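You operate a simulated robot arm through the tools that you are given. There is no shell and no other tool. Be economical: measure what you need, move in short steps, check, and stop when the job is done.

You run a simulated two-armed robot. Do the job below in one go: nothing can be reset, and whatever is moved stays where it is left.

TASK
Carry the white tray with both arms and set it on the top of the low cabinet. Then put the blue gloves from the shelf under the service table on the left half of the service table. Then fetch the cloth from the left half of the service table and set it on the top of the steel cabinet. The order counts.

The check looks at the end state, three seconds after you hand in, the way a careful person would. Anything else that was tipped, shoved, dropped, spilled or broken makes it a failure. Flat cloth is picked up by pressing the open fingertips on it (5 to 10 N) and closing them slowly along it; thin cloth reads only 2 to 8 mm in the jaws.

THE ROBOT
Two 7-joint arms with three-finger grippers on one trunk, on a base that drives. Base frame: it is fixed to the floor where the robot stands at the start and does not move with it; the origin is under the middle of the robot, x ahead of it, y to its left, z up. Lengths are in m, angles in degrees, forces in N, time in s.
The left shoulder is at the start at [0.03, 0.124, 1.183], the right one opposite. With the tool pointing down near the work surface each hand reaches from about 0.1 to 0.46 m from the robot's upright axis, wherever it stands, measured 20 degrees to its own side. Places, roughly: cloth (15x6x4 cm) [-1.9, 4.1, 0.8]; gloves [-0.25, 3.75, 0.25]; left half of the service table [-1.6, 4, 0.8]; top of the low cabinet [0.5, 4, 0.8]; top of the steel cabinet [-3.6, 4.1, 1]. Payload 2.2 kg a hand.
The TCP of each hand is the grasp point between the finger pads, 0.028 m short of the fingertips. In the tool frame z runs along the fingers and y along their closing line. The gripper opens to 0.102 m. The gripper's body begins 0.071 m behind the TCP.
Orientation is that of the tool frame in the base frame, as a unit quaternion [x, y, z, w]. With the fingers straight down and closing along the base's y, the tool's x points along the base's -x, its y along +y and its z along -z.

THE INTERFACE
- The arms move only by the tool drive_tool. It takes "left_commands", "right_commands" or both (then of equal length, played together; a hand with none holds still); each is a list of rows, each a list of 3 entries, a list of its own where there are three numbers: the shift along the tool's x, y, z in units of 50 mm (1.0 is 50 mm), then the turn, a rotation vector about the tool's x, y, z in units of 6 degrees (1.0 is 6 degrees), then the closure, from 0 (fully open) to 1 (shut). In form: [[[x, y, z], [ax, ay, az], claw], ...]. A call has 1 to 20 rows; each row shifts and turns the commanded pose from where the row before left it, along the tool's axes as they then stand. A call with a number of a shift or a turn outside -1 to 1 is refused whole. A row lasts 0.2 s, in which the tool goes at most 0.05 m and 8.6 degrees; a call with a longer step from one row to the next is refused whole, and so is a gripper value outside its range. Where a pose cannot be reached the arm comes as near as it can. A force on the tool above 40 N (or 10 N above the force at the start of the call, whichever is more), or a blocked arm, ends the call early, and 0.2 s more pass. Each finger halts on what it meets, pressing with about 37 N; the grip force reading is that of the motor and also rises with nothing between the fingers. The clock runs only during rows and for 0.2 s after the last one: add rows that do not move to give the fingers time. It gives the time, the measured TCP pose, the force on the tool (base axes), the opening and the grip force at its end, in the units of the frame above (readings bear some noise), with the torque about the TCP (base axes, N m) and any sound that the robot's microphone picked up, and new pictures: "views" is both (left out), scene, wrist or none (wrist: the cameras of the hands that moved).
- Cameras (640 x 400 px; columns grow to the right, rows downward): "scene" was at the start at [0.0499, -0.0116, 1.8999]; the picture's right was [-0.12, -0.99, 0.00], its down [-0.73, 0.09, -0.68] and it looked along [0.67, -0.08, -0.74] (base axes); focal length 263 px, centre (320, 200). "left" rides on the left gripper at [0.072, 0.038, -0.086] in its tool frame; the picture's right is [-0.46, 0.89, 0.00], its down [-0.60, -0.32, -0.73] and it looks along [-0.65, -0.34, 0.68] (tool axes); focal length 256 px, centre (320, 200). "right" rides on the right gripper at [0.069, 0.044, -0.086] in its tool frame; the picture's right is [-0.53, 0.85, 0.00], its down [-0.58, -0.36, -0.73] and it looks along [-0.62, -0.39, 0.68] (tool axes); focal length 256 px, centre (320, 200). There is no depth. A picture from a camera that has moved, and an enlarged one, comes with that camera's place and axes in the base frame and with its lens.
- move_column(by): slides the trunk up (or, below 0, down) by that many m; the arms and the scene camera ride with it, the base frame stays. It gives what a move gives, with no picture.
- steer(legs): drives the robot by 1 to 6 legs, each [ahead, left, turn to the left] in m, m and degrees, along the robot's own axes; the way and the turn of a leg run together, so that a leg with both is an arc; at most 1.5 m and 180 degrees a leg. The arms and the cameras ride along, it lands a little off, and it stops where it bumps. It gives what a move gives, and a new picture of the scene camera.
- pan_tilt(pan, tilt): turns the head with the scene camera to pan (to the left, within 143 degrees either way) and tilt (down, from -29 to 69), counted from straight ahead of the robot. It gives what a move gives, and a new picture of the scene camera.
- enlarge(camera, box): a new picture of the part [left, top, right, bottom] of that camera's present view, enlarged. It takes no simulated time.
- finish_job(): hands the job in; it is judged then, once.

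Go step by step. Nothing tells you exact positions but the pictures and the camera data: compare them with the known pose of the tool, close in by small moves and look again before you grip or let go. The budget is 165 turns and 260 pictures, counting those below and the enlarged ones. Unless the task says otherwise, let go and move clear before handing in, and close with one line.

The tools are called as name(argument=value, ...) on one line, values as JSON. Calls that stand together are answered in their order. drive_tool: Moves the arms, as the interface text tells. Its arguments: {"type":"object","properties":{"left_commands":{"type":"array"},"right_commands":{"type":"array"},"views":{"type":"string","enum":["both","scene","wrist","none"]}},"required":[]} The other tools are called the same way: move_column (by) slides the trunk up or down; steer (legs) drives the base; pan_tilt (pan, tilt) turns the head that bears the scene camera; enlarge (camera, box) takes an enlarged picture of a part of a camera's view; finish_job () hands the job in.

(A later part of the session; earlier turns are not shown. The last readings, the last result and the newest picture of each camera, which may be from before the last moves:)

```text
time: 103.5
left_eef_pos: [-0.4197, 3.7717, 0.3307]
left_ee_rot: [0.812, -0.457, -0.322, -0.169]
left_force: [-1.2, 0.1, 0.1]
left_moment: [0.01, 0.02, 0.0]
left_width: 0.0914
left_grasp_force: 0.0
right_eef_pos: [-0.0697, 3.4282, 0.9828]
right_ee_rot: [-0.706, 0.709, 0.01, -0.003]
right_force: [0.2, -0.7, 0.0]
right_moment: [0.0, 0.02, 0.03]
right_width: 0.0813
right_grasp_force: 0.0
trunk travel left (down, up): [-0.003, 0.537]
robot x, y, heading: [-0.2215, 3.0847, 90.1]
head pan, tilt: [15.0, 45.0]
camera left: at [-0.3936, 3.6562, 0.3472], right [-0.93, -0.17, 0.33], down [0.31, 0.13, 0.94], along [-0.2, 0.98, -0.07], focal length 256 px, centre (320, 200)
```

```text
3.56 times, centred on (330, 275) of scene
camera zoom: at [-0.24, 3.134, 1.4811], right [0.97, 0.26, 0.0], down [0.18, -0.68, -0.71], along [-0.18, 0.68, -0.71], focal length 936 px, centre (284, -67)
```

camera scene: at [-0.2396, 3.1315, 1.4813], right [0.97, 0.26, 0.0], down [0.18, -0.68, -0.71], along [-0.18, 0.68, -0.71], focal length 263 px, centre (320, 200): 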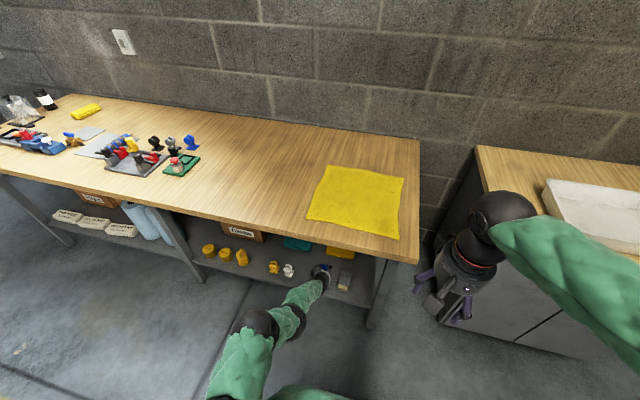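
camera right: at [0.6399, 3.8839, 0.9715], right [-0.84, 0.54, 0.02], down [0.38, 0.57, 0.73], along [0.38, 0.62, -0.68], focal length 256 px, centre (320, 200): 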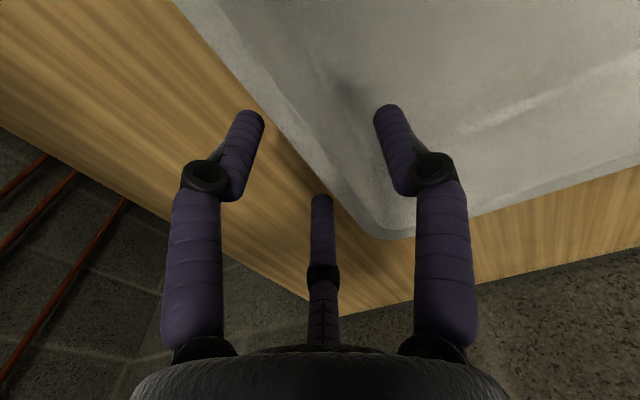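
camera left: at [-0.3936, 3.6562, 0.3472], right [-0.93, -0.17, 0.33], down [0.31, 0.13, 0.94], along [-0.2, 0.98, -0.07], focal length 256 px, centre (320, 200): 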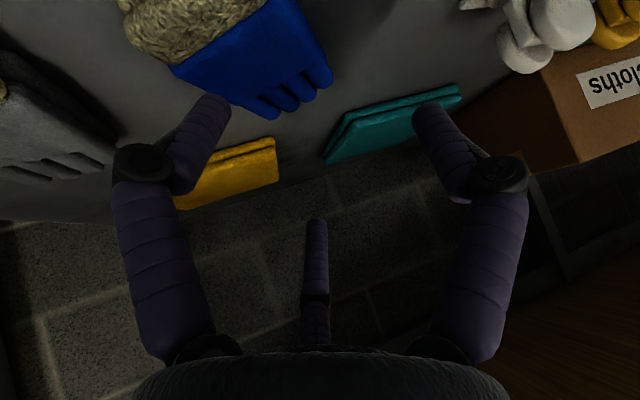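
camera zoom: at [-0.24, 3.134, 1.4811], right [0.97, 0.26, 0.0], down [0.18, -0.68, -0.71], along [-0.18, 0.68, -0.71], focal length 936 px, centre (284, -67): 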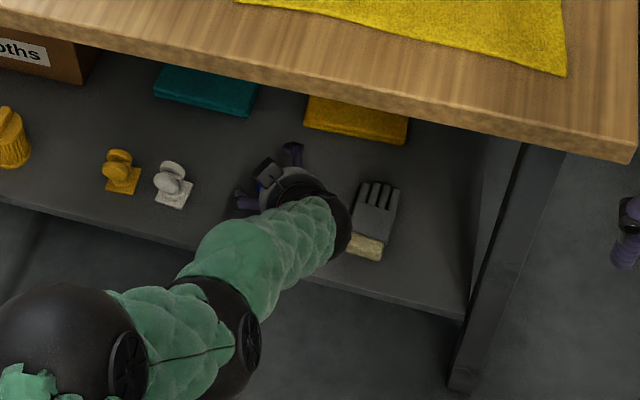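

The glove axis matches the hand now and I'm about 1 cm too far left. I correct that and lower.

drive_tool(left_commands=[[[0, -0.2, 0], [0, 0, 0], 0.1], [[0.28, 0, 0.3], [0, 0, 0], 0.1], [[0.28, 0, 0.3], [0, 0, 0], 0.1], [[0.24, 0, 0.26], [0, 0, 0], 0.1], [[0, 0, 0], [0, 0, 0], 0.1]], views="wrist")

```text
time: 104.5
left_eef_pos: [-0.4237, 3.7873, 0.2894]
left_ee_rot: [0.809, -0.45, -0.337, -0.174]
left_force: [-10.1, -12.3, 36.3]
left_moment: [-0.29, 1.16, 0.16]
left_width: 0.0454
left_grasp_force: 17.1
right_eef_pos: [-0.0697, 3.4264, 0.9849]
right_ee_rot: [-0.706, 0.708, 0.009, -0.003]
right_force: [-0.3, 0.3, 0.1]
right_moment: [-0.04, 0.02, 0.02]
right_width: 0.0817
right_grasp_force: 0.1
trunk travel left (down, up): [-0.003, 0.537]
robot x, y, heading: [-0.2182, 3.0886, 90.3]
head pan, tilt: [15.0, 45.0]
stopped in row 5 (left hand): the force on the tool passed its limit at 51 N (the readings are from after the stop); the commanded pose is now the measured one
camera left: at [-0.395, 3.6728, 0.3028], right [-0.92, -0.19, 0.34], down [0.33, 0.11, 0.94], along [-0.22, 0.98, -0.04], focal length 256 px, centre (320, 200)
```

left: 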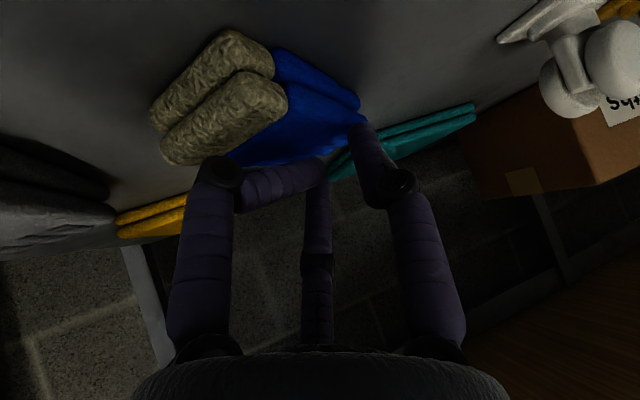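

The visible hand really has one finger opposing two, and the lower of the two hits the shelf because of the tilt. I raise the hand, open, and make the tool much steeper (about 20°) before trying again.

drive_tool(left_commands=[[[-0.5, 0, -0.55], [0, 0, 0], 0.2], [[-0.5, 0, -0.55], [0, 0, 0], 0.1], [[-0.3, 0, -0.33], [0, 0, 0], 0.1], [[0, 0, 0], [0, 1, 0], 0.1], [[0, 0, 0], [0, 1, 0], 0.1], [[0, 0, 0], [0, 1, 0], 0.1], [[0, 0, 0], [0, 1, 0], 0.1], [[0, 0, 0], [0, 0, 0], 0.1]], views="wrist")

```text
time: 106.3
left_eef_pos: [-0.4146, 3.7811, 0.3757]
left_ee_rot: [0.861, -0.481, -0.151, -0.072]
left_force: [-0.6, -0.1, -0.7]
left_moment: [0.01, 0.01, -0.01]
left_width: 0.0916
left_grasp_force: 0.1
right_eef_pos: [-0.0692, 3.428, 0.983]
right_ee_rot: [-0.706, 0.708, 0.009, -0.004]
right_force: [0.1, -0.2, -0.4]
right_moment: [-0.02, -0.02, -0.01]
right_width: 0.0818
right_grasp_force: 0.0
trunk travel left (down, up): [-0.003, 0.537]
robot x, y, heading: [-0.2182, 3.0847, 90.0]
head pan, tilt: [15.0, 45.0]
camera left: at [-0.3937, 3.6786, 0.4355], right [-0.98, -0.09, 0.17], down [0.11, 0.46, 0.88], along [-0.16, 0.89, -0.44], focal length 256 px, centre (320, 200)
```

left: 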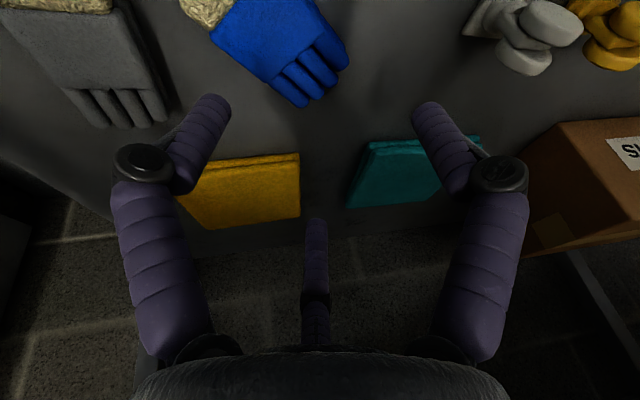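

Reachable at this steep angle and the view is clear: the glove is yawed about 42° with its centre near (−0.40, 3.775). I turn a bit more, centre, and lower to just above it.

drive_tool(left_commands=[[[0, 0, 0], [-0.22, 0, -0.63], 0.1], [[0, 0, 0], [-0.22, 0, -0.63], 0.1], [[0.35, -0.065, 0.57], [0, 0, 0], 0.1], [[0.35, -0.065, 0.57], [0, 0, 0], 0.1], [[0, 0, 0], [0, 0, 0], 0.1]], views="wrist")

```text
time: 107.5
left_eef_pos: [-0.4017, 3.7733, 0.3103]
left_ee_rot: [0.892, -0.419, -0.158, -0.063]
left_force: [0.1, -0.4, -0.8]
left_moment: [0.03, -0.01, -0.01]
left_width: 0.0922
left_grasp_force: 0.1
right_eef_pos: [-0.0692, 3.4271, 0.9835]
right_ee_rot: [-0.706, 0.708, 0.009, -0.003]
right_force: [-0.5, 0.3, 0.0]
right_moment: [0.0, 0.0, 0.02]
right_width: 0.0813
right_grasp_force: 0.0
trunk travel left (down, up): [-0.003, 0.537]
robot x, y, heading: [-0.2215, 3.088, 90.1]
head pan, tilt: [15.0, 45.0]
camera left: at [-0.3667, 3.6752, 0.3691], right [-0.96, -0.23, 0.17], down [0.05, 0.46, 0.88], along [-0.28, 0.86, -0.43], focal length 256 px, centre (320, 200)
```

left: 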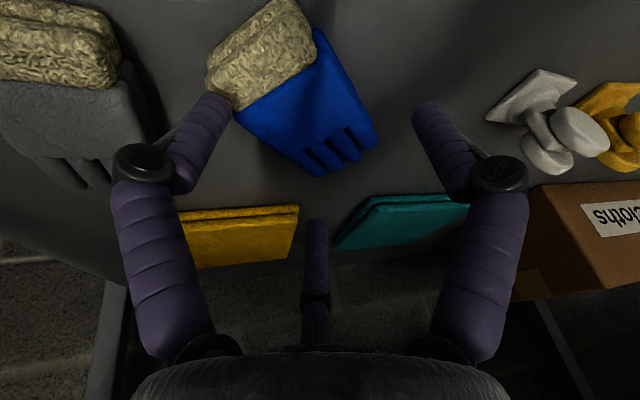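

The glove now sits centred between the fingers and aligned. Lowering the last 29 mm.

drive_tool(left_commands=[[[0.1, 0, 0.28], [0, 0, 0], 0.1], [[0.09, 0, 0.27], [0, 0, 0], 0.1], [[0, 0, 0], [0, 0, 0], 0.1]], views="wrist")

```text
time: 108.3
left_eef_pos: [-0.3995, 3.762, 0.2866]
left_ee_rot: [0.892, -0.419, -0.157, -0.061]
left_force: [1.5, -1.4, 2.2]
left_moment: [-0.03, -0.15, -0.05]
left_width: 0.0973
left_grasp_force: 2.0
left hand out of reach, approached as far as the arm can: row 1, 2
right_eef_pos: [-0.0682, 3.4275, 0.9847]
right_ee_rot: [-0.706, 0.708, 0.01, -0.003]
right_force: [-0.4, -0.7, -0.3]
right_moment: [0.04, 0.01, -0.03]
right_width: 0.0818
right_grasp_force: 0.0
trunk travel left (down, up): [-0.003, 0.537]
robot x, y, heading: [-0.2195, 3.0858, 90.1]
head pan, tilt: [15.0, 45.0]
camera left: at [-0.3645, 3.6631, 0.346], right [-0.96, -0.23, 0.17], down [0.05, 0.47, 0.88], along [-0.28, 0.85, -0.44], focal length 256 px, centre (320, 200)
```

left: 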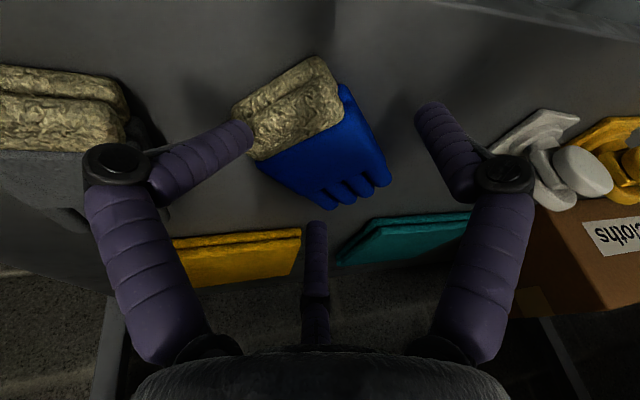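

Stretch limit pulled the hand back. I raise it a little, bring the base 5 cm nearer, and re-centre.

drive_tool(left_commands=[[[-0.16, 0, -0.47], [0, 0, 0], 0.1], [[0, 0, 0], [0, 0, 0], 0.1]], views="none")

steer(legs=[[0.06, 0, 0]])

drive_tool(left_commands=[[[0.3, 0.3, -0.1], [0, 0, 0], 0.1], [[0.28, 0.26, -0.1], [0, 0, 0], 0.1], [[0, 0, 0], [0, 0, 0], 0.1]], views="wrist")

```text
time: 108.9
left_eef_pos: [-0.3979, 3.7619, 0.3119]
left_ee_rot: [0.892, -0.42, -0.157, -0.062]
left_force: [-0.6, -0.2, -0.2]
left_moment: [-0.01, -0.02, 0.03]
left_width: 0.0919
left_grasp_force: 0.0
right_eef_pos: [-0.0686, 3.4267, 0.9839]
right_ee_rot: [-0.706, 0.708, 0.009, -0.003]
right_force: [0.0, 0.0, 0.2]
right_moment: [0.04, 0.02, -0.02]
right_width: 0.0817
right_grasp_force: 0.1
trunk travel left (down, up): [-0.003, 0.537]
robot x, y, heading: [-0.2181, 3.0888, 90.1]
head pan, tilt: [15.0, 45.0]
```

```text
time: 109.9
left_eef_pos: [-0.3988, 3.8235, 0.312]
left_ee_rot: [0.892, -0.419, -0.158, -0.062]
left_force: [0.6, -0.4, -0.1]
left_moment: [0.01, 0.03, 0.03]
left_width: 0.0918
left_grasp_force: 0.1
right_eef_pos: [-0.0686, 3.488, 0.9845]
right_ee_rot: [-0.706, 0.708, 0.009, -0.003]
right_force: [0.3, 0.9, -0.1]
right_moment: [-0.03, -0.02, 0.01]
right_width: 0.0819
right_grasp_force: 0.0
trunk travel left (down, up): [-0.003, 0.537]
robot x, y, heading: [-0.2215, 3.146, 90.1]
head pan, tilt: [15.0, 45.0]
camera scene: at [-0.2401, 3.1945, 1.481], right [0.97, 0.26, 0.0], down [0.18, -0.68, -0.71], along [-0.18, 0.68, -0.71], focal length 263 px, centre (320, 200)
```

scene: 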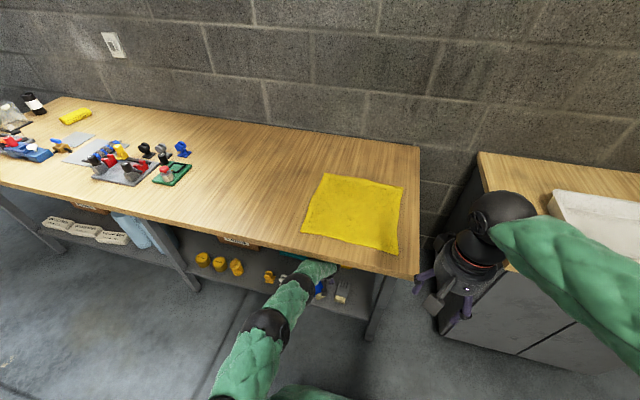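

```text
time: 110.7
left_eef_pos: [-0.4004, 3.7814, 0.3117]
left_ee_rot: [0.892, -0.419, -0.157, -0.063]
left_force: [-0.3, 0.6, 0.1]
left_moment: [-0.02, 0.0, -0.02]
left_width: 0.092
left_grasp_force: 0.1
right_eef_pos: [-0.0685, 3.4865, 0.9853]
right_ee_rot: [-0.706, 0.708, 0.01, -0.003]
right_force: [-0.3, 0.1, -0.9]
right_moment: [0.01, 0.03, -0.02]
right_width: 0.0815
right_grasp_force: 0.1
trunk travel left (down, up): [-0.003, 0.537]
robot x, y, heading: [-0.2188, 3.147, 90.1]
head pan, tilt: [15.0, 45.0]
camera left: at [-0.3654, 3.6826, 0.3715], right [-0.96, -0.23, 0.17], down [0.05, 0.46, 0.88], along [-0.28, 0.86, -0.43], focal length 256 px, centre (320, 200)
```

left: 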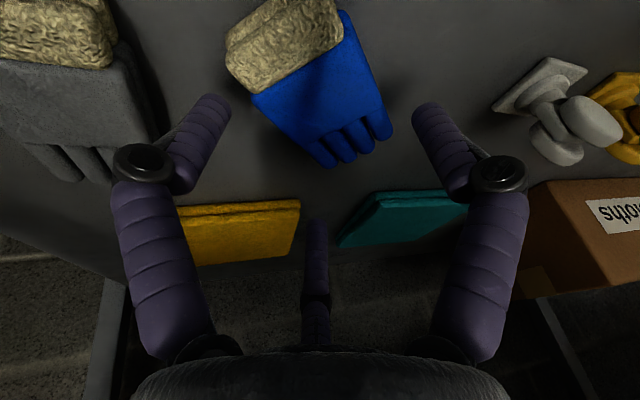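

Well centred. Lowering again from here.

drive_tool(left_commands=[[[0.09, 0, 0.26], [0, 0, 0], 0.1], [[0.09, 0, 0.26], [0, 0, 0], 0.1], [[0, 0, 0], [0, 0, 0], 0.1]], views="wrist")

```text
time: 111.5
left_eef_pos: [-0.4002, 3.7823, 0.2848]
left_ee_rot: [0.892, -0.419, -0.158, -0.063]
left_force: [0.0, -0.7, 0.0]
left_moment: [0.0, 0.0, 0.01]
left_width: 0.0918
left_grasp_force: 0.1
right_eef_pos: [-0.0695, 3.4886, 0.9836]
right_ee_rot: [-0.706, 0.708, 0.009, -0.004]
right_force: [-0.4, 0.0, 1.2]
right_moment: [-0.02, 0.02, 0.03]
right_width: 0.0817
right_grasp_force: 0.1
trunk travel left (down, up): [-0.003, 0.537]
robot x, y, heading: [-0.2224, 3.1463, 89.8]
head pan, tilt: [15.0, 45.0]
camera left: at [-0.366, 3.6832, 0.3438], right [-0.96, -0.23, 0.17], down [0.05, 0.46, 0.88], along [-0.28, 0.86, -0.43], focal length 256 px, centre (320, 200)
```

left: 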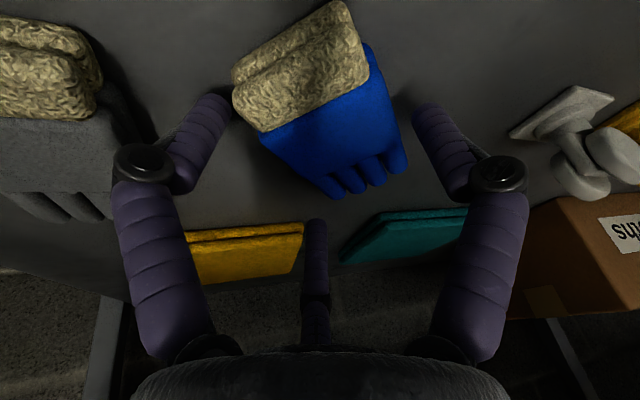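

No contact yet and the glove is between the fingers. I go 8 mm lower and close gently.

drive_tool(left_commands=[[[0.05, -0.05, 0.15], [0, 0, 0], 0.1], [[0, 0, 0], [0, 0, 0], 0.1], [[0, 0, 0], [0, 0, 0], 0.2], [[0, 0, 0], [0, 0, 0], 0.3], [[0, 0, 0], [0, 0, 0], 0.4]], views="wrist")

```text
time: 112.7
left_eef_pos: [-0.3978, 3.7834, 0.2776]
left_ee_rot: [0.891, -0.42, -0.159, -0.064]
left_force: [0.2, -1.9, 8.5]
left_moment: [-0.16, -0.22, 0.05]
left_width: 0.0804
left_grasp_force: 37.4
right_eef_pos: [-0.0698, 3.4866, 0.9826]
right_ee_rot: [-0.706, 0.708, 0.01, -0.003]
right_force: [-0.9, -0.5, -0.3]
right_moment: [-0.01, -0.02, -0.02]
right_width: 0.0817
right_grasp_force: 0.0
trunk travel left (down, up): [-0.003, 0.537]
robot x, y, heading: [-0.2224, 3.1438, 90.4]
head pan, tilt: [15.0, 45.0]
camera left: at [-0.3644, 3.6849, 0.3366], right [-0.96, -0.23, 0.17], down [0.05, 0.46, 0.89], along [-0.28, 0.86, -0.43], focal length 256 px, centre (320, 200)
```

left: 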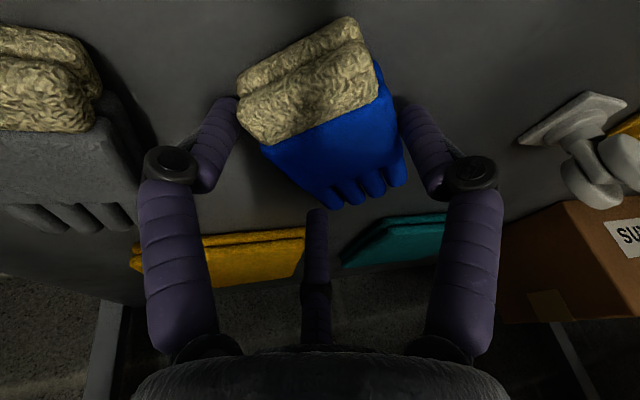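

It grips at 8 cm width with full force: the glove pair is wider than it looks. I command full closure and lift a few centimetres.

drive_tool(left_commands=[[[0, 0, 0], [0, 0, 0], 0.6], [[0, 0, 0], [0, 0, 0], 0.8], [[0, 0, 0], [0, 0, 0], 1], [[-0.07, 0, -0.19], [0, 0, 0], 1], [[-0.07, 0, -0.19], [0, 0, 0], 1], [[-0.14, 0, -0.38], [0, 0, 0], 1], [[-0.14, 0, -0.38], [0, 0, 0], 1], [[0, 0, 0], [0, 0, 0], 1]], views="wrist")

```text
time: 114.5
left_eef_pos: [-0.3978, 3.784, 0.3389]
left_ee_rot: [0.892, -0.419, -0.158, -0.063]
left_force: [0.2, -1.1, -1.5]
left_moment: [-0.01, 0.0, 0.01]
left_width: 0.0788
left_grasp_force: 37.0
right_eef_pos: [-0.0682, 3.4874, 0.9828]
right_ee_rot: [-0.707, 0.707, 0.009, -0.003]
right_force: [-0.5, 0.9, -0.3]
right_moment: [-0.03, 0.03, 0.0]
right_width: 0.0816
right_grasp_force: 0.0
trunk travel left (down, up): [-0.003, 0.537]
robot x, y, heading: [-0.2199, 3.1481, 89.9]
head pan, tilt: [15.0, 45.0]
camera left: at [-0.364, 3.6854, 0.3966], right [-0.96, -0.23, 0.17], down [0.05, 0.46, 0.88], along [-0.28, 0.86, -0.43], focal length 256 px, centre (320, 200)
```

left: 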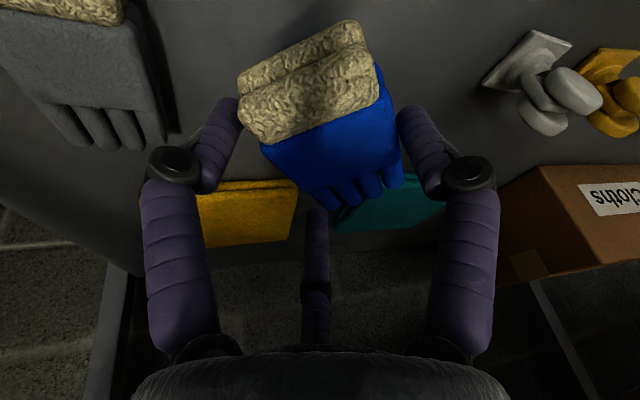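

The glove pair is held and lifted clear. I back out to y≈2.87 (the bench is behind me), then raise with the trunk.

steer(legs=[[-0.28, 0, 0]])

move_column(by=0.53)

pan_tilt(pan=40, tilt=40)

```text
time: 116.5
left_eef_pos: [-0.3989, 3.502, 0.3372]
left_ee_rot: [0.892, -0.419, -0.157, -0.063]
left_force: [-0.1, -0.2, -1.0]
left_moment: [0.01, -0.03, -0.01]
left_width: 0.0784
left_grasp_force: 36.5
right_eef_pos: [-0.0692, 3.2047, 0.985]
right_ee_rot: [-0.707, 0.707, 0.009, -0.003]
right_force: [0.0, -0.4, -0.5]
right_moment: [-0.01, 0.0, 0.01]
right_width: 0.0817
right_grasp_force: 0.0
trunk travel left (down, up): [-0.003, 0.537]
robot x, y, heading: [-0.2158, 2.8614, 90.1]
head pan, tilt: [15.0, 45.0]
camera scene: at [-0.2397, 2.9117, 1.4811], right [0.97, 0.26, 0.0], down [0.18, -0.68, -0.71], along [-0.18, 0.68, -0.71], focal length 263 px, centre (320, 200)
```

scene: 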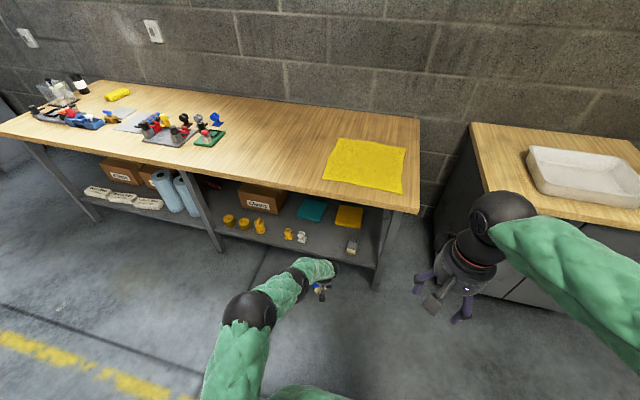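

```text
refused: 0.53 is not a number from -0.4 to 0.4
```

```text
time: 117.3
left_eef_pos: [-0.3996, 3.5025, 0.3382]
left_ee_rot: [0.892, -0.419, -0.158, -0.063]
left_force: [0.5, 0.6, -1.5]
left_moment: [0.0, 0.0, 0.04]
left_width: 0.0781
left_grasp_force: 37.6
right_eef_pos: [-0.0689, 3.2059, 0.9843]
right_ee_rot: [-0.706, 0.708, 0.009, -0.003]
right_force: [-0.5, -0.1, 0.0]
right_moment: [-0.01, 0.01, 0.01]
right_width: 0.0817
right_grasp_force: 0.0
trunk travel left (down, up): [-0.003, 0.537]
robot x, y, heading: [-0.2212, 2.8635, 90.3]
head pan, tilt: [40.0, 40.0]
camera scene: at [-0.2732, 2.8986, 1.4883], right [0.77, 0.64, 0.0], down [0.41, -0.49, -0.77], along [-0.49, 0.59, -0.64], focal length 263 px, centre (320, 200)
```

scene: 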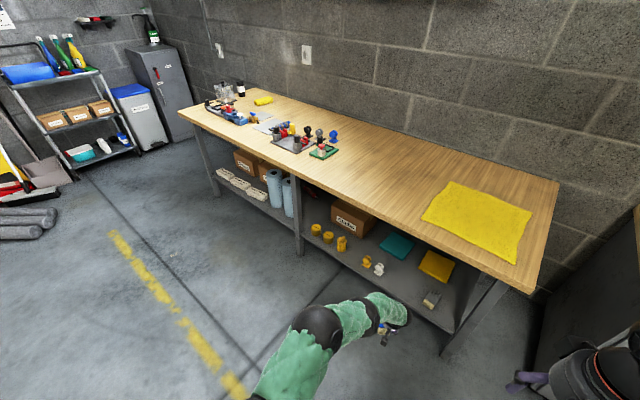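

I raise the trunk and move in front of the left half of the table to find a free spot for the gloves.

move_column(by=0.4)

move_column(by=0.13)

steer(legs=[[0, 1.0, 0]])

enlarge(camera="scene", box=[150, 100, 470, 300])

```text
time: 121.2
left_eef_pos: [-0.4003, 3.5018, 0.7378]
left_ee_rot: [0.892, -0.419, -0.158, -0.062]
left_force: [-0.4, -0.8, -1.9]
left_moment: [0.01, -0.03, -0.01]
left_width: 0.0772
left_grasp_force: 37.1
right_eef_pos: [-0.0688, 3.2058, 1.3845]
right_ee_rot: [-0.707, 0.707, 0.009, -0.003]
right_force: [-0.4, -0.4, 0.7]
right_moment: [0.01, 0.0, -0.04]
right_width: 0.0818
right_grasp_force: 0.0
trunk travel left (down, up): [-0.403, 0.137]
robot x, y, heading: [-0.2202, 2.8644, 90.3]
head pan, tilt: [40.0, 40.0]
```

```text
time: 122.8
left_eef_pos: [-0.3987, 3.5024, 0.8672]
left_ee_rot: [0.892, -0.418, -0.158, -0.062]
left_force: [0.4, 0.7, -1.1]
left_moment: [0.02, -0.03, 0.0]
left_width: 0.0768
left_grasp_force: 37.1
right_eef_pos: [-0.0691, 3.2062, 1.5142]
right_ee_rot: [-0.706, 0.708, 0.009, -0.004]
right_force: [0.2, -0.4, -0.6]
right_moment: [-0.03, 0.02, -0.01]
right_width: 0.0817
right_grasp_force: 0.0
trunk travel left (down, up): [-0.533, 0.007]
robot x, y, heading: [-0.2176, 2.8661, 90.3]
head pan, tilt: [40.0, 40.0]
```

```text
time: 128.0
left_eef_pos: [-1.4057, 3.5005, 0.8673]
left_ee_rot: [0.892, -0.418, -0.157, -0.063]
left_force: [0.0, 0.4, 0.2]
left_moment: [0.02, 0.02, 0.0]
left_width: 0.0755
left_grasp_force: 37.4
right_eef_pos: [-1.0737, 3.2037, 1.5142]
right_ee_rot: [0.707, -0.707, -0.009, 0.003]
right_force: [0.2, -0.4, 0.0]
right_moment: [0.0, 0.01, 0.0]
right_width: 0.0814
right_grasp_force: 0.1
trunk travel left (down, up): [-0.533, 0.007]
robot x, y, heading: [-1.2235, 2.8653, 90.0]
head pan, tilt: [40.0, 40.0]
camera scene: at [-1.2782, 2.8961, 2.0183], right [0.76, 0.65, 0.0], down [0.41, -0.49, -0.77], along [-0.49, 0.58, -0.64], focal length 263 px, centre (320, 200)
```

scene: 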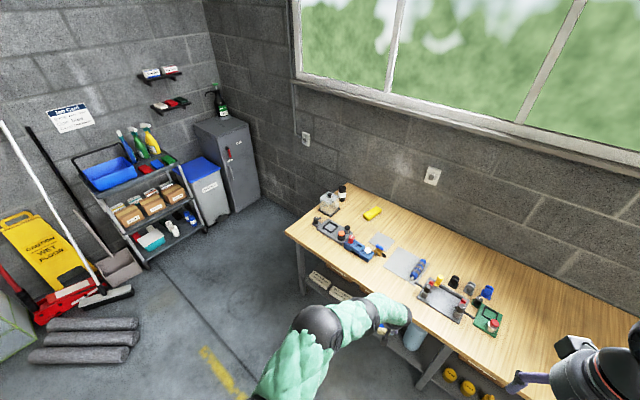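

```text
2.00 times, centred on (310, 200) of scene
camera zoom: at [-1.2782, 2.8961, 2.0183], right [0.76, 0.65, 0.0], down [0.41, -0.49, -0.77], along [-0.49, 0.58, -0.64], focal length 526 px, centre (340, 200)
```

zoom: 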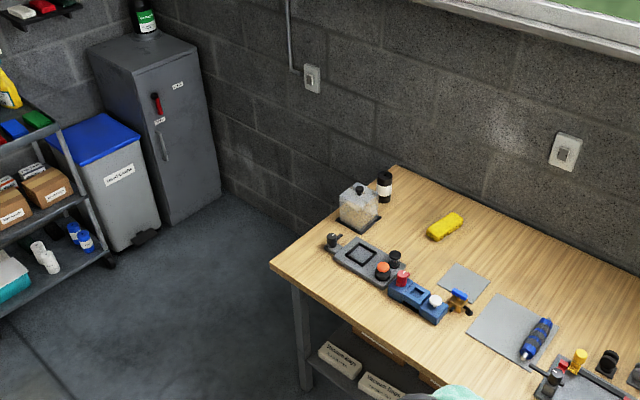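

pan_tilt(pan=15, tilt=45)

enlarge(camera="scene", box=[100, 140, 420, 340])

```text
time: 128.9
left_eef_pos: [-1.4041, 3.4996, 0.8677]
left_ee_rot: [0.893, -0.418, -0.157, -0.062]
left_force: [0.2, 0.1, -1.1]
left_moment: [0.0, -0.02, 0.01]
left_width: 0.0755
left_grasp_force: 37.2
right_eef_pos: [-1.0734, 3.2036, 1.515]
right_ee_rot: [0.707, -0.707, -0.009, 0.003]
right_force: [-0.6, -0.3, 0.0]
right_moment: [-0.01, 0.02, 0.01]
right_width: 0.0816
right_grasp_force: 0.1
trunk travel left (down, up): [-0.533, 0.007]
robot x, y, heading: [-1.2287, 2.8621, 90.3]
head pan, tilt: [15.0, 45.0]
camera scene: at [-1.2444, 2.9096, 2.0111], right [0.96, 0.26, 0.0], down [0.19, -0.68, -0.71], along [-0.19, 0.68, -0.71], focal length 263 px, centre (320, 200)
```

scene: 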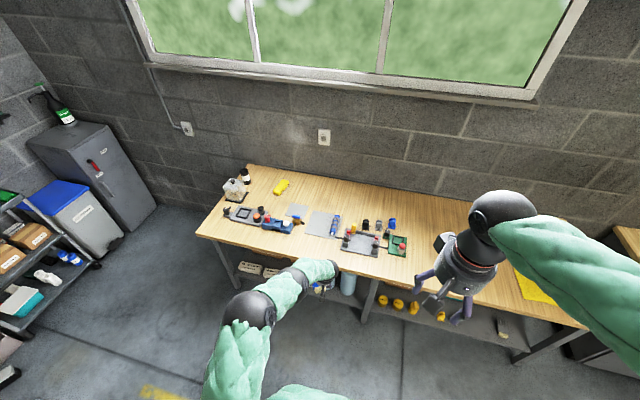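

```text
2.00 times, centred on (260, 240) of scene
camera zoom: at [-1.2444, 2.9096, 2.0111], right [0.96, 0.26, 0.0], down [0.19, -0.68, -0.71], along [-0.19, 0.68, -0.71], focal length 526 px, centre (440, 120)
```

zoom: 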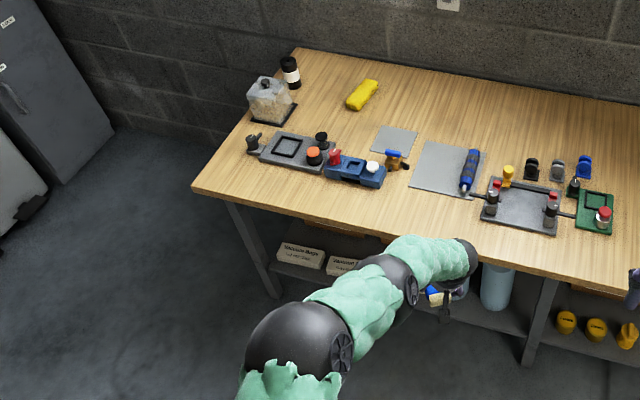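

The front strip near x≈−1.6 is free, and a glove laid along x would fit there with about 5 cm to the tools. I raise the hand, turn it about 36° further left so the gloves lie along the table edge, and shift left.

drive_tool(left_commands=[[[-0.26, 0, -0.76], [0, 0, 0], 1], [[-0.26, 0, -0.76], [0, 0, 0], 1], [[-0.26, 0, -0.76], [0, 0, 0], 1], [[0, 0, 0], [-0.326, 0, -0.945], 1], [[0, 0, 0], [-0.326, 0, -0.945], 1], [[0, 0, 0], [-0.326, 0, -0.945], 1], [[0, 0, 0], [-0.326, 0, -0.945], 1], [[0, 0, 0], [-0.326, 0, -0.945], 1], [[0, 0, 0], [-0.326, 0, -0.945], 1], [[0, 0, 0], [0, 0, 0], 1]], views="none")

steer(legs=[[0, 0.2, 0]])

drive_tool(left_commands=[[[0, 0, 0], [0, 0, 0], 1]], views="wrist")

```text
time: 131.1
left_eef_pos: [-1.4024, 3.5005, 0.9872]
left_ee_rot: [0.977, -0.121, -0.173, -0.015]
left_force: [0.5, 0.9, -1.4]
left_moment: [0.04, -0.01, 0.01]
left_width: 0.0751
left_grasp_force: 37.2
right_eef_pos: [-1.0745, 3.2037, 1.5145]
right_ee_rot: [-0.707, 0.707, 0.01, -0.004]
right_force: [0.5, 0.7, 0.0]
right_moment: [0.0, 0.01, -0.02]
right_width: 0.0815
right_grasp_force: 0.0
trunk travel left (down, up): [-0.533, 0.007]
robot x, y, heading: [-1.2225, 2.864, 90.1]
head pan, tilt: [15.0, 45.0]
```

```text
time: 132.7
left_eef_pos: [-1.6001, 3.4991, 0.988]
left_ee_rot: [0.977, -0.122, -0.173, -0.016]
left_force: [0.0, 0.1, -1.0]
left_moment: [-0.01, 0.0, 0.02]
left_width: 0.0745
left_grasp_force: 37.2
right_eef_pos: [-1.2728, 3.2033, 1.5138]
right_ee_rot: [-0.707, 0.708, 0.01, -0.003]
right_force: [0.8, 0.8, 0.6]
right_moment: [0.0, 0.01, 0.04]
right_width: 0.0815
right_grasp_force: 0.0
trunk travel left (down, up): [-0.533, 0.007]
robot x, y, heading: [-1.425, 2.8618, 89.9]
head pan, tilt: [15.0, 45.0]
camera scene: at [-1.4433, 2.9089, 2.0111], right [0.97, 0.26, 0.0], down [0.18, -0.68, -0.71], along [-0.18, 0.68, -0.71], focal length 263 px, centre (320, 200)
```

scene: 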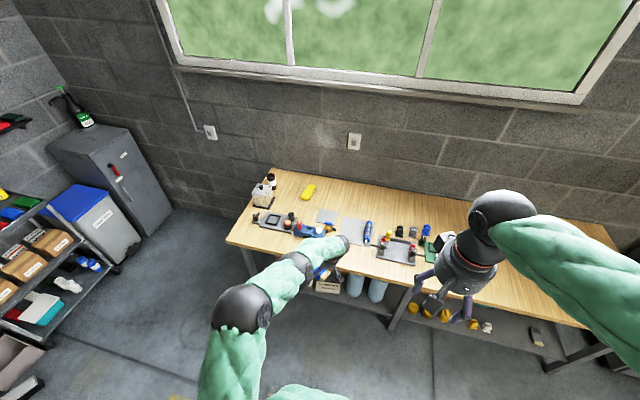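

```text
time: 133.1
left_eef_pos: [-1.5982, 3.5003, 0.9876]
left_ee_rot: [0.977, -0.123, -0.175, -0.016]
left_force: [-0.4, 0.9, -1.4]
left_moment: [0.02, -0.01, -0.02]
left_width: 0.0747
left_grasp_force: 37.3
right_eef_pos: [-1.2697, 3.2033, 1.5139]
right_ee_rot: [-0.707, 0.707, 0.009, -0.003]
right_force: [-0.1, 0.4, -0.3]
right_moment: [-0.01, 0.03, 0.01]
right_width: 0.0815
right_grasp_force: 0.0
trunk travel left (down, up): [-0.533, 0.007]
robot x, y, heading: [-1.4268, 2.8618, 90.2]
head pan, tilt: [15.0, 45.0]
camera left: at [-1.5123, 3.439, 1.0456], right [-0.64, -0.75, 0.17], down [-0.22, 0.39, 0.89], along [-0.74, 0.53, -0.42], focal length 256 px, centre (320, 200)
```

left: 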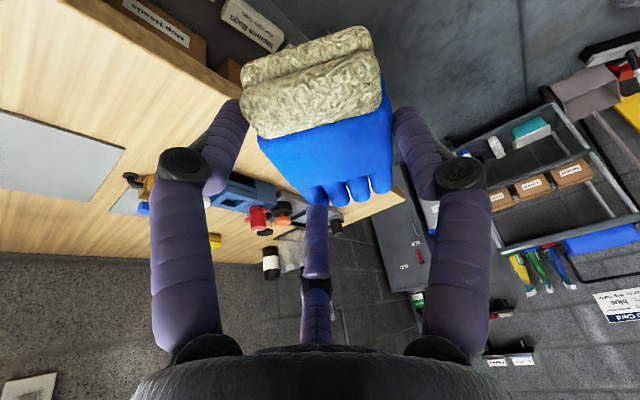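

The glove has aligned itself with the hand. I turn 12° more, drive ahead 0.18 m above the edge strip and look.

drive_tool(left_commands=[[[0, 0, 0], [-0.326, 0, -0.945], 1], [[0, 0, 0], [-0.326, 0, -0.945], 1], [[0, 0, 0], [0, 0, 0], 1]], views="none")

steer(legs=[[0.18, 0, 0]])

drive_tool(left_commands=[[[0.26, 0, 0.76], [0, 0, 0], 1], [[0.26, 0, 0.76], [0, 0, 0], 1], [[0, 0, 0], [0, 0, 0], 1]], views="wrist")

pan_tilt(pan=15, tilt=65)

```text
time: 133.8
left_eef_pos: [-1.6001, 3.4996, 0.987]
left_ee_rot: [0.984, -0.018, -0.175, 0.001]
left_force: [-0.2, 0.0, -0.9]
left_moment: [0.05, 0.0, 0.04]
left_width: 0.0747
left_grasp_force: 36.6
right_eef_pos: [-1.2727, 3.2017, 1.5143]
right_ee_rot: [-0.707, 0.708, 0.009, -0.002]
right_force: [0.3, 0.1, 0.5]
right_moment: [-0.02, 0.0, -0.03]
right_width: 0.0817
right_grasp_force: 0.1
trunk travel left (down, up): [-0.533, 0.007]
robot x, y, heading: [-1.4247, 2.8608, 90.0]
head pan, tilt: [15.0, 45.0]
```

```text
time: 135.3
left_eef_pos: [-1.6022, 3.676, 0.9872]
left_ee_rot: [0.984, -0.018, -0.175, 0.001]
left_force: [0.1, 0.8, -1.1]
left_moment: [-0.02, 0.0, 0.0]
left_width: 0.0742
left_grasp_force: 37.2
right_eef_pos: [-1.2728, 3.3817, 1.5147]
right_ee_rot: [-0.707, 0.707, 0.008, -0.003]
right_force: [-0.2, -0.5, 0.1]
right_moment: [0.01, 0.01, -0.04]
right_width: 0.0816
right_grasp_force: 0.1
trunk travel left (down, up): [-0.533, 0.007]
robot x, y, heading: [-1.4256, 3.0381, 90.4]
head pan, tilt: [15.0, 45.0]
camera scene: at [-1.4438, 3.086, 2.0111], right [0.97, 0.26, 0.0], down [0.19, -0.68, -0.71], along [-0.19, 0.68, -0.71], focal length 263 px, centre (320, 200)
```

scene: 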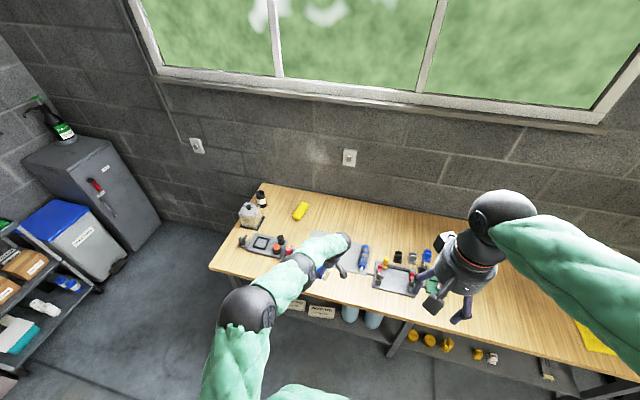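

```text
time: 136.2
left_eef_pos: [-1.6035, 3.6765, 0.907]
left_ee_rot: [0.984, -0.019, -0.175, 0.001]
left_force: [-0.1, 0.7, -1.2]
left_moment: [0.02, -0.03, 0.0]
left_width: 0.074
left_grasp_force: 36.8
right_eef_pos: [-1.2744, 3.38, 1.5149]
right_ee_rot: [0.707, -0.707, -0.009, 0.003]
right_force: [-0.2, 0.6, 0.1]
right_moment: [-0.01, -0.01, 0.03]
right_width: 0.0815
right_grasp_force: 0.1
trunk travel left (down, up): [-0.533, 0.007]
robot x, y, heading: [-1.4261, 3.0367, 90.1]
head pan, tilt: [15.0, 45.0]
camera left: at [-1.5066, 3.6339, 0.9647], right [-0.47, -0.87, 0.17], down [-0.3, 0.34, 0.89], along [-0.83, 0.37, -0.42], focal length 256 px, centre (320, 200)
```

left: 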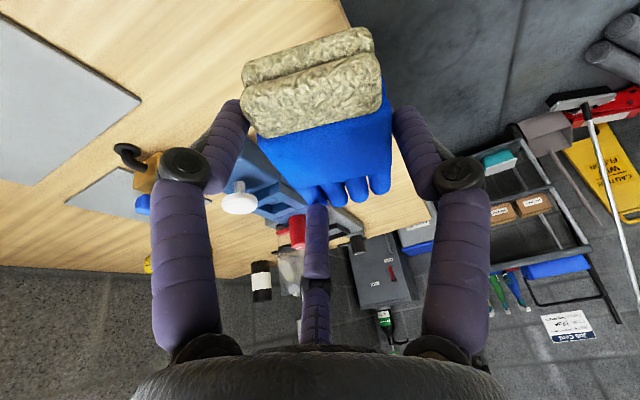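

```text
time: 137.0
left_eef_pos: [-1.6034, 3.6758, 0.9074]
left_ee_rot: [0.984, -0.019, -0.176, 0.0]
left_force: [-1.5, 0.1, -0.1]
left_moment: [0.01, 0.01, -0.02]
left_width: 0.0738
left_grasp_force: 36.9
right_eef_pos: [-1.2742, 3.3812, 1.5145]
right_ee_rot: [0.708, -0.707, -0.01, 0.002]
right_force: [0.6, -0.2, 0.0]
right_moment: [0.01, -0.05, 0.02]
right_width: 0.0815
right_grasp_force: 0.0
trunk travel left (down, up): [-0.533, 0.007]
robot x, y, heading: [-1.4237, 3.0384, 90.0]
head pan, tilt: [15.0, 65.0]
camera scene: at [-1.4385, 3.0673, 1.9861], right [0.97, 0.26, 0.0], down [0.24, -0.87, -0.42], along [-0.11, 0.41, -0.91], focal length 263 px, centre (320, 200)
```

scene: 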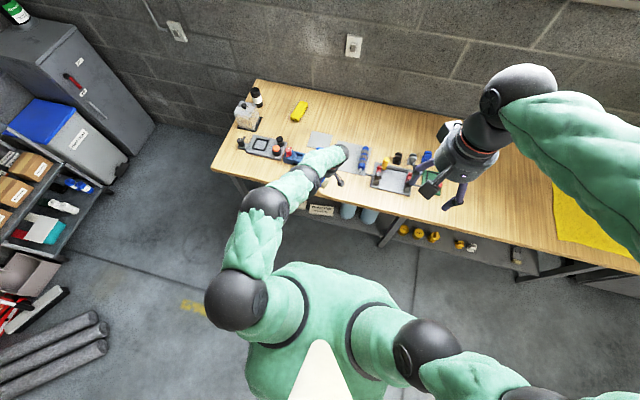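

The glove lies along the edge strip with a few cm to the blue box. I shift 3 cm right and lower until it touches.

drive_tool(left_commands=[[[0.57, -0.1, -0.2], [0, 0, 0], 1], [[0.14, 0, 0.4], [0, 0, 0], 1], [[0.14, 0, 0.4], [0, 0, 0], 1], [[0.06, 0, 0.18], [0, 0, 0], 1], [[0, 0, 0], [0, 0, 0], 1]], views="wrist")

```text
time: 138.2
left_eef_pos: [-1.5747, 3.6782, 0.8558]
left_ee_rot: [0.984, -0.018, -0.176, 0.001]
left_force: [-0.2, 0.3, -0.3]
left_moment: [0.04, 0.03, 0.04]
left_width: 0.0737
left_grasp_force: 37.5
right_eef_pos: [-1.2738, 3.3805, 1.5161]
right_ee_rot: [0.708, -0.707, -0.009, 0.003]
right_force: [0.0, -1.1, 0.2]
right_moment: [0.02, 0.02, 0.0]
right_width: 0.0816
right_grasp_force: 0.0
trunk travel left (down, up): [-0.533, 0.007]
robot x, y, heading: [-1.4247, 3.0386, 90.3]
head pan, tilt: [15.0, 65.0]
camera left: at [-1.4771, 3.6371, 0.9127], right [-0.47, -0.87, 0.17], down [-0.3, 0.34, 0.89], along [-0.83, 0.37, -0.42], focal length 256 px, centre (320, 200)
```

left: 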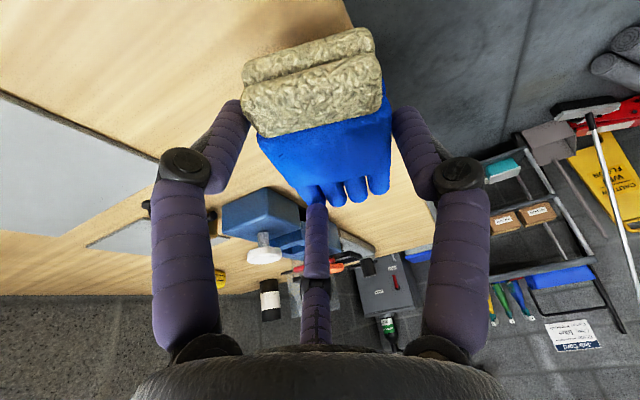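

The table edge is about y 3.63–3.64, so the glove is too near it. I move it back 3 cm, then lower to contact.

drive_tool(left_commands=[[[0, -0.32, 0], [0, 0, 0], 1], [[0, -0.32, 0], [0, 0, 0], 1], [[0, 0, 0], [0, 0, 0], 1], [[0.03, 0, 0.1], [0, 0, 0], 1], [[0.03, 0, 0.1], [0, 0, 0], 1], [[0.02, 0, 0.06], [0, 0, 0], 1], [[0, 0, 0], [0, 0, 0], 1]], views="wrist")

```text
time: 139.8
left_eef_pos: [-1.5745, 3.6747, 0.8482]
left_ee_rot: [0.984, -0.019, -0.175, 0.001]
left_force: [-0.1, -0.5, -1.0]
left_moment: [-0.01, 0.03, -0.03]
left_width: 0.0735
left_grasp_force: 37.3
left hand out of reach, approached as far as the arm can: row 1, 2, 5
right_eef_pos: [-1.2734, 3.3794, 1.5155]
right_ee_rot: [0.708, -0.707, -0.01, 0.002]
right_force: [-0.9, 0.5, 0.5]
right_moment: [0.01, -0.02, 0.0]
right_width: 0.0816
right_grasp_force: 0.1
trunk travel left (down, up): [-0.533, 0.007]
robot x, y, heading: [-1.4257, 3.0407, 90.1]
head pan, tilt: [15.0, 65.0]
camera left: at [-1.4774, 3.6332, 0.9066], right [-0.47, -0.87, 0.17], down [-0.3, 0.34, 0.89], along [-0.83, 0.37, -0.42], focal length 256 px, centre (320, 200)
```

left: 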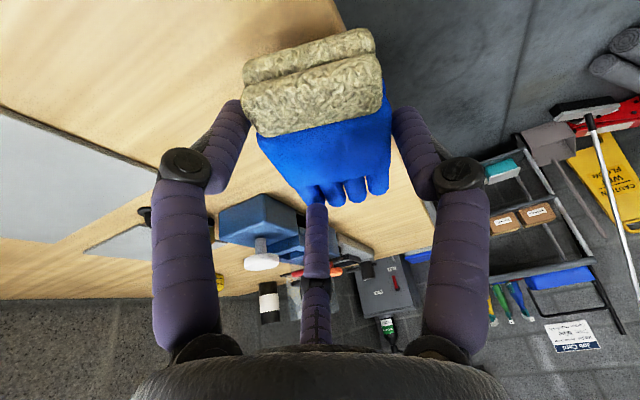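

The arm is at its stretch, so I drive 4 cm ahead instead.

steer(legs=[[0.04, 0, 0]])

drive_tool(left_commands=[[[0, 0, 0], [0, 0, 0], 1]], views="wrist")

```text
time: 140.7
left_eef_pos: [-1.5744, 3.7121, 0.8502]
left_ee_rot: [0.984, -0.019, -0.175, 0.0]
left_force: [-0.3, -0.4, -1.1]
left_moment: [-0.01, -0.01, -0.06]
left_width: 0.0735
left_grasp_force: 37.5
right_eef_pos: [-1.2734, 3.4168, 1.5142]
right_ee_rot: [-0.707, 0.707, 0.011, -0.002]
right_force: [0.0, 1.4, -0.3]
right_moment: [0.04, -0.01, -0.01]
right_width: 0.0817
right_grasp_force: 0.1
trunk travel left (down, up): [-0.533, 0.007]
robot x, y, heading: [-1.423, 3.076, 90.4]
head pan, tilt: [15.0, 65.0]
camera scene: at [-1.4383, 3.1019, 1.9861], right [0.96, 0.26, 0.0], down [0.24, -0.87, -0.42], along [-0.11, 0.41, -0.91], focal length 263 px, centre (320, 200)
```

scene: 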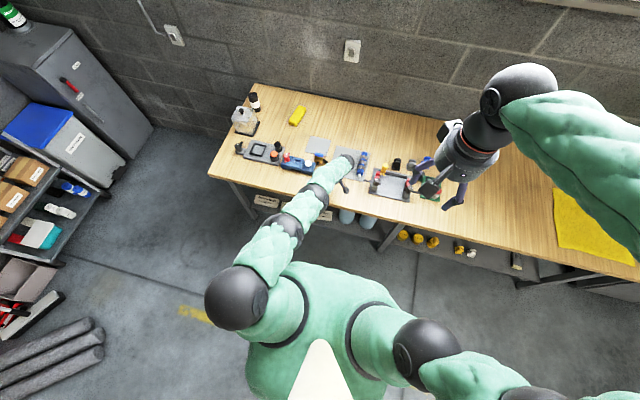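

```text
time: 141.1
left_eef_pos: [-1.5752, 3.7109, 0.8498]
left_ee_rot: [0.984, -0.019, -0.175, 0.0]
left_force: [-1.0, -0.6, -1.2]
left_moment: [0.01, -0.01, -0.01]
left_width: 0.0736
left_grasp_force: 37.0
right_eef_pos: [-1.2733, 3.4144, 1.5167]
right_ee_rot: [-0.707, 0.707, 0.011, -0.002]
right_force: [1.0, -0.3, -0.6]
right_moment: [0.07, 0.02, -0.01]
right_width: 0.0816
right_grasp_force: 0.0
trunk travel left (down, up): [-0.533, 0.007]
robot x, y, heading: [-1.4229, 3.0815, 90.2]
head pan, tilt: [15.0, 65.0]
camera left: at [-1.4774, 3.6695, 0.908], right [-0.47, -0.87, 0.17], down [-0.3, 0.33, 0.89], along [-0.83, 0.37, -0.42], focal length 256 px, centre (320, 200)
```

left: 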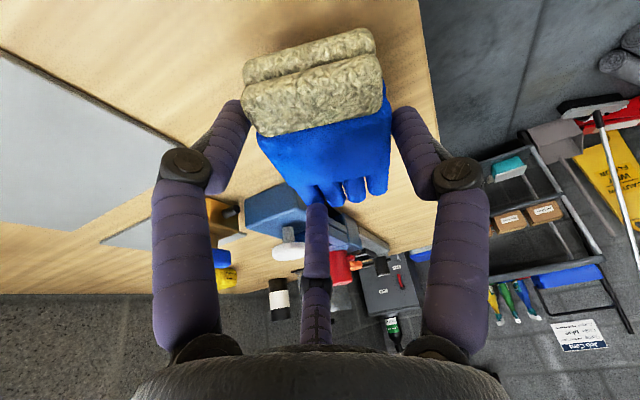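

Good position. I nudge 8 mm toward the edge for finger clearance at the back, and lower with the trunk to contact.

drive_tool(left_commands=[[[0, 0.16, 0], [0, 0, 0], 1], [[0, 0, 0], [0, 0, 0], 1]], views="none")

move_column(by=-0.008)

move_column(by=-0.005)

```text
time: 141.7
left_eef_pos: [-1.5735, 3.7043, 0.8505]
left_ee_rot: [0.984, -0.019, -0.176, 0.001]
left_force: [-0.1, 0.1, -1.0]
left_moment: [0.0, -0.02, -0.01]
left_width: 0.0732
left_grasp_force: 36.9
right_eef_pos: [-1.2732, 3.4183, 1.515]
right_ee_rot: [-0.707, 0.708, 0.009, -0.003]
right_force: [0.6, -1.0, 0.5]
right_moment: [0.03, 0.02, 0.01]
right_width: 0.0816
right_grasp_force: 0.1
trunk travel left (down, up): [-0.533, 0.007]
robot x, y, heading: [-1.428, 3.0814, 90.1]
head pan, tilt: [15.0, 65.0]
```

```text
time: 142.2
left_eef_pos: [-1.575, 3.7048, 0.841]
left_ee_rot: [0.984, -0.018, -0.176, 0.001]
left_force: [-0.4, -0.1, -0.5]
left_moment: [-0.04, 0.0, 0.0]
left_width: 0.0732
left_grasp_force: 37.4
right_eef_pos: [-1.2734, 3.4204, 1.5061]
right_ee_rot: [0.707, -0.707, -0.009, 0.003]
right_force: [-0.2, -0.4, 0.2]
right_moment: [-0.01, 0.03, -0.01]
right_width: 0.0816
right_grasp_force: 0.1
trunk travel left (down, up): [-0.525, 0.015]
robot x, y, heading: [-1.4228, 3.0795, 90.0]
head pan, tilt: [15.0, 65.0]
```

```text
time: 142.8
left_eef_pos: [-1.5753, 3.7063, 0.8366]
left_ee_rot: [0.984, -0.018, -0.177, 0.001]
left_force: [-0.4, -0.1, -0.7]
left_moment: [-0.01, -0.03, 0.04]
left_width: 0.0735
left_grasp_force: 36.8
right_eef_pos: [-1.2733, 3.419, 1.5011]
right_ee_rot: [-0.707, 0.707, 0.009, -0.002]
right_force: [0.2, -0.1, -0.1]
right_moment: [0.01, 0.0, -0.03]
right_width: 0.0818
right_grasp_force: 0.0
trunk travel left (down, up): [-0.52, 0.02]
robot x, y, heading: [-1.425, 3.0775, 90.3]
head pan, tilt: [15.0, 65.0]
```

move_column(by=-0.006)

move_column(by=-0.005)

enlarge(camera="left", box=[0, 0, 640, 400])

```text
time: 143.3
left_eef_pos: [-1.5743, 3.7058, 0.8308]
left_ee_rot: [0.984, -0.018, -0.176, 0.001]
left_force: [1.2, 0.2, -1.5]
left_moment: [0.02, 0.01, 0.02]
left_width: 0.073
left_grasp_force: 37.7
right_eef_pos: [-1.2725, 3.4188, 1.4964]
right_ee_rot: [0.707, -0.707, -0.009, 0.002]
right_force: [0.3, -0.6, -0.1]
right_moment: [0.01, 0.04, 0.02]
right_width: 0.0817
right_grasp_force: 0.0
trunk travel left (down, up): [-0.514, 0.026]
robot x, y, heading: [-1.4249, 3.0774, 90.0]
head pan, tilt: [15.0, 65.0]
```

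```text
time: 143.9
left_eef_pos: [-1.5754, 3.705, 0.8255]
left_ee_rot: [0.984, -0.018, -0.175, 0.002]
left_force: [0.1, 1.0, -1.9]
left_moment: [0.02, -0.03, 0.0]
left_width: 0.0733
left_grasp_force: 37.1
right_eef_pos: [-1.2753, 3.4195, 1.4901]
right_ee_rot: [-0.707, 0.707, 0.01, -0.003]
right_force: [-0.2, 0.4, 0.0]
right_moment: [-0.01, 0.01, 0.0]
right_width: 0.0817
right_grasp_force: 0.0
trunk travel left (down, up): [-0.509, 0.031]
robot x, y, heading: [-1.4261, 3.0789, 90.3]
head pan, tilt: [15.0, 65.0]
```

```text
1.00 times, centred on (320, 200) of left (not enlarged: the box is as wide or as high as the picture)
camera zoom: at [-1.4777, 3.6639, 0.8825], right [-0.47, -0.87, 0.17], down [-0.3, 0.34, 0.89], along [-0.83, 0.37, -0.42], focal length 256 px, centre (320, 200)
```

zoom: 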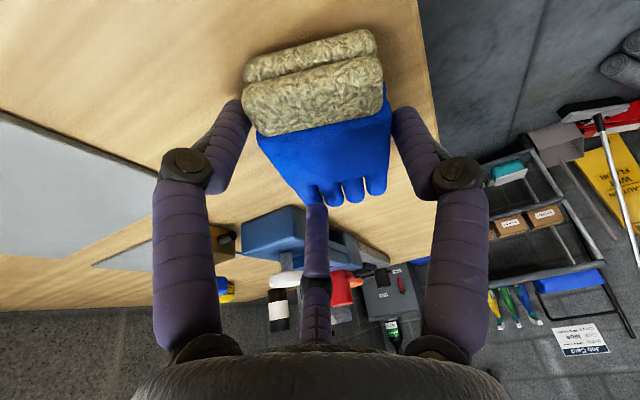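

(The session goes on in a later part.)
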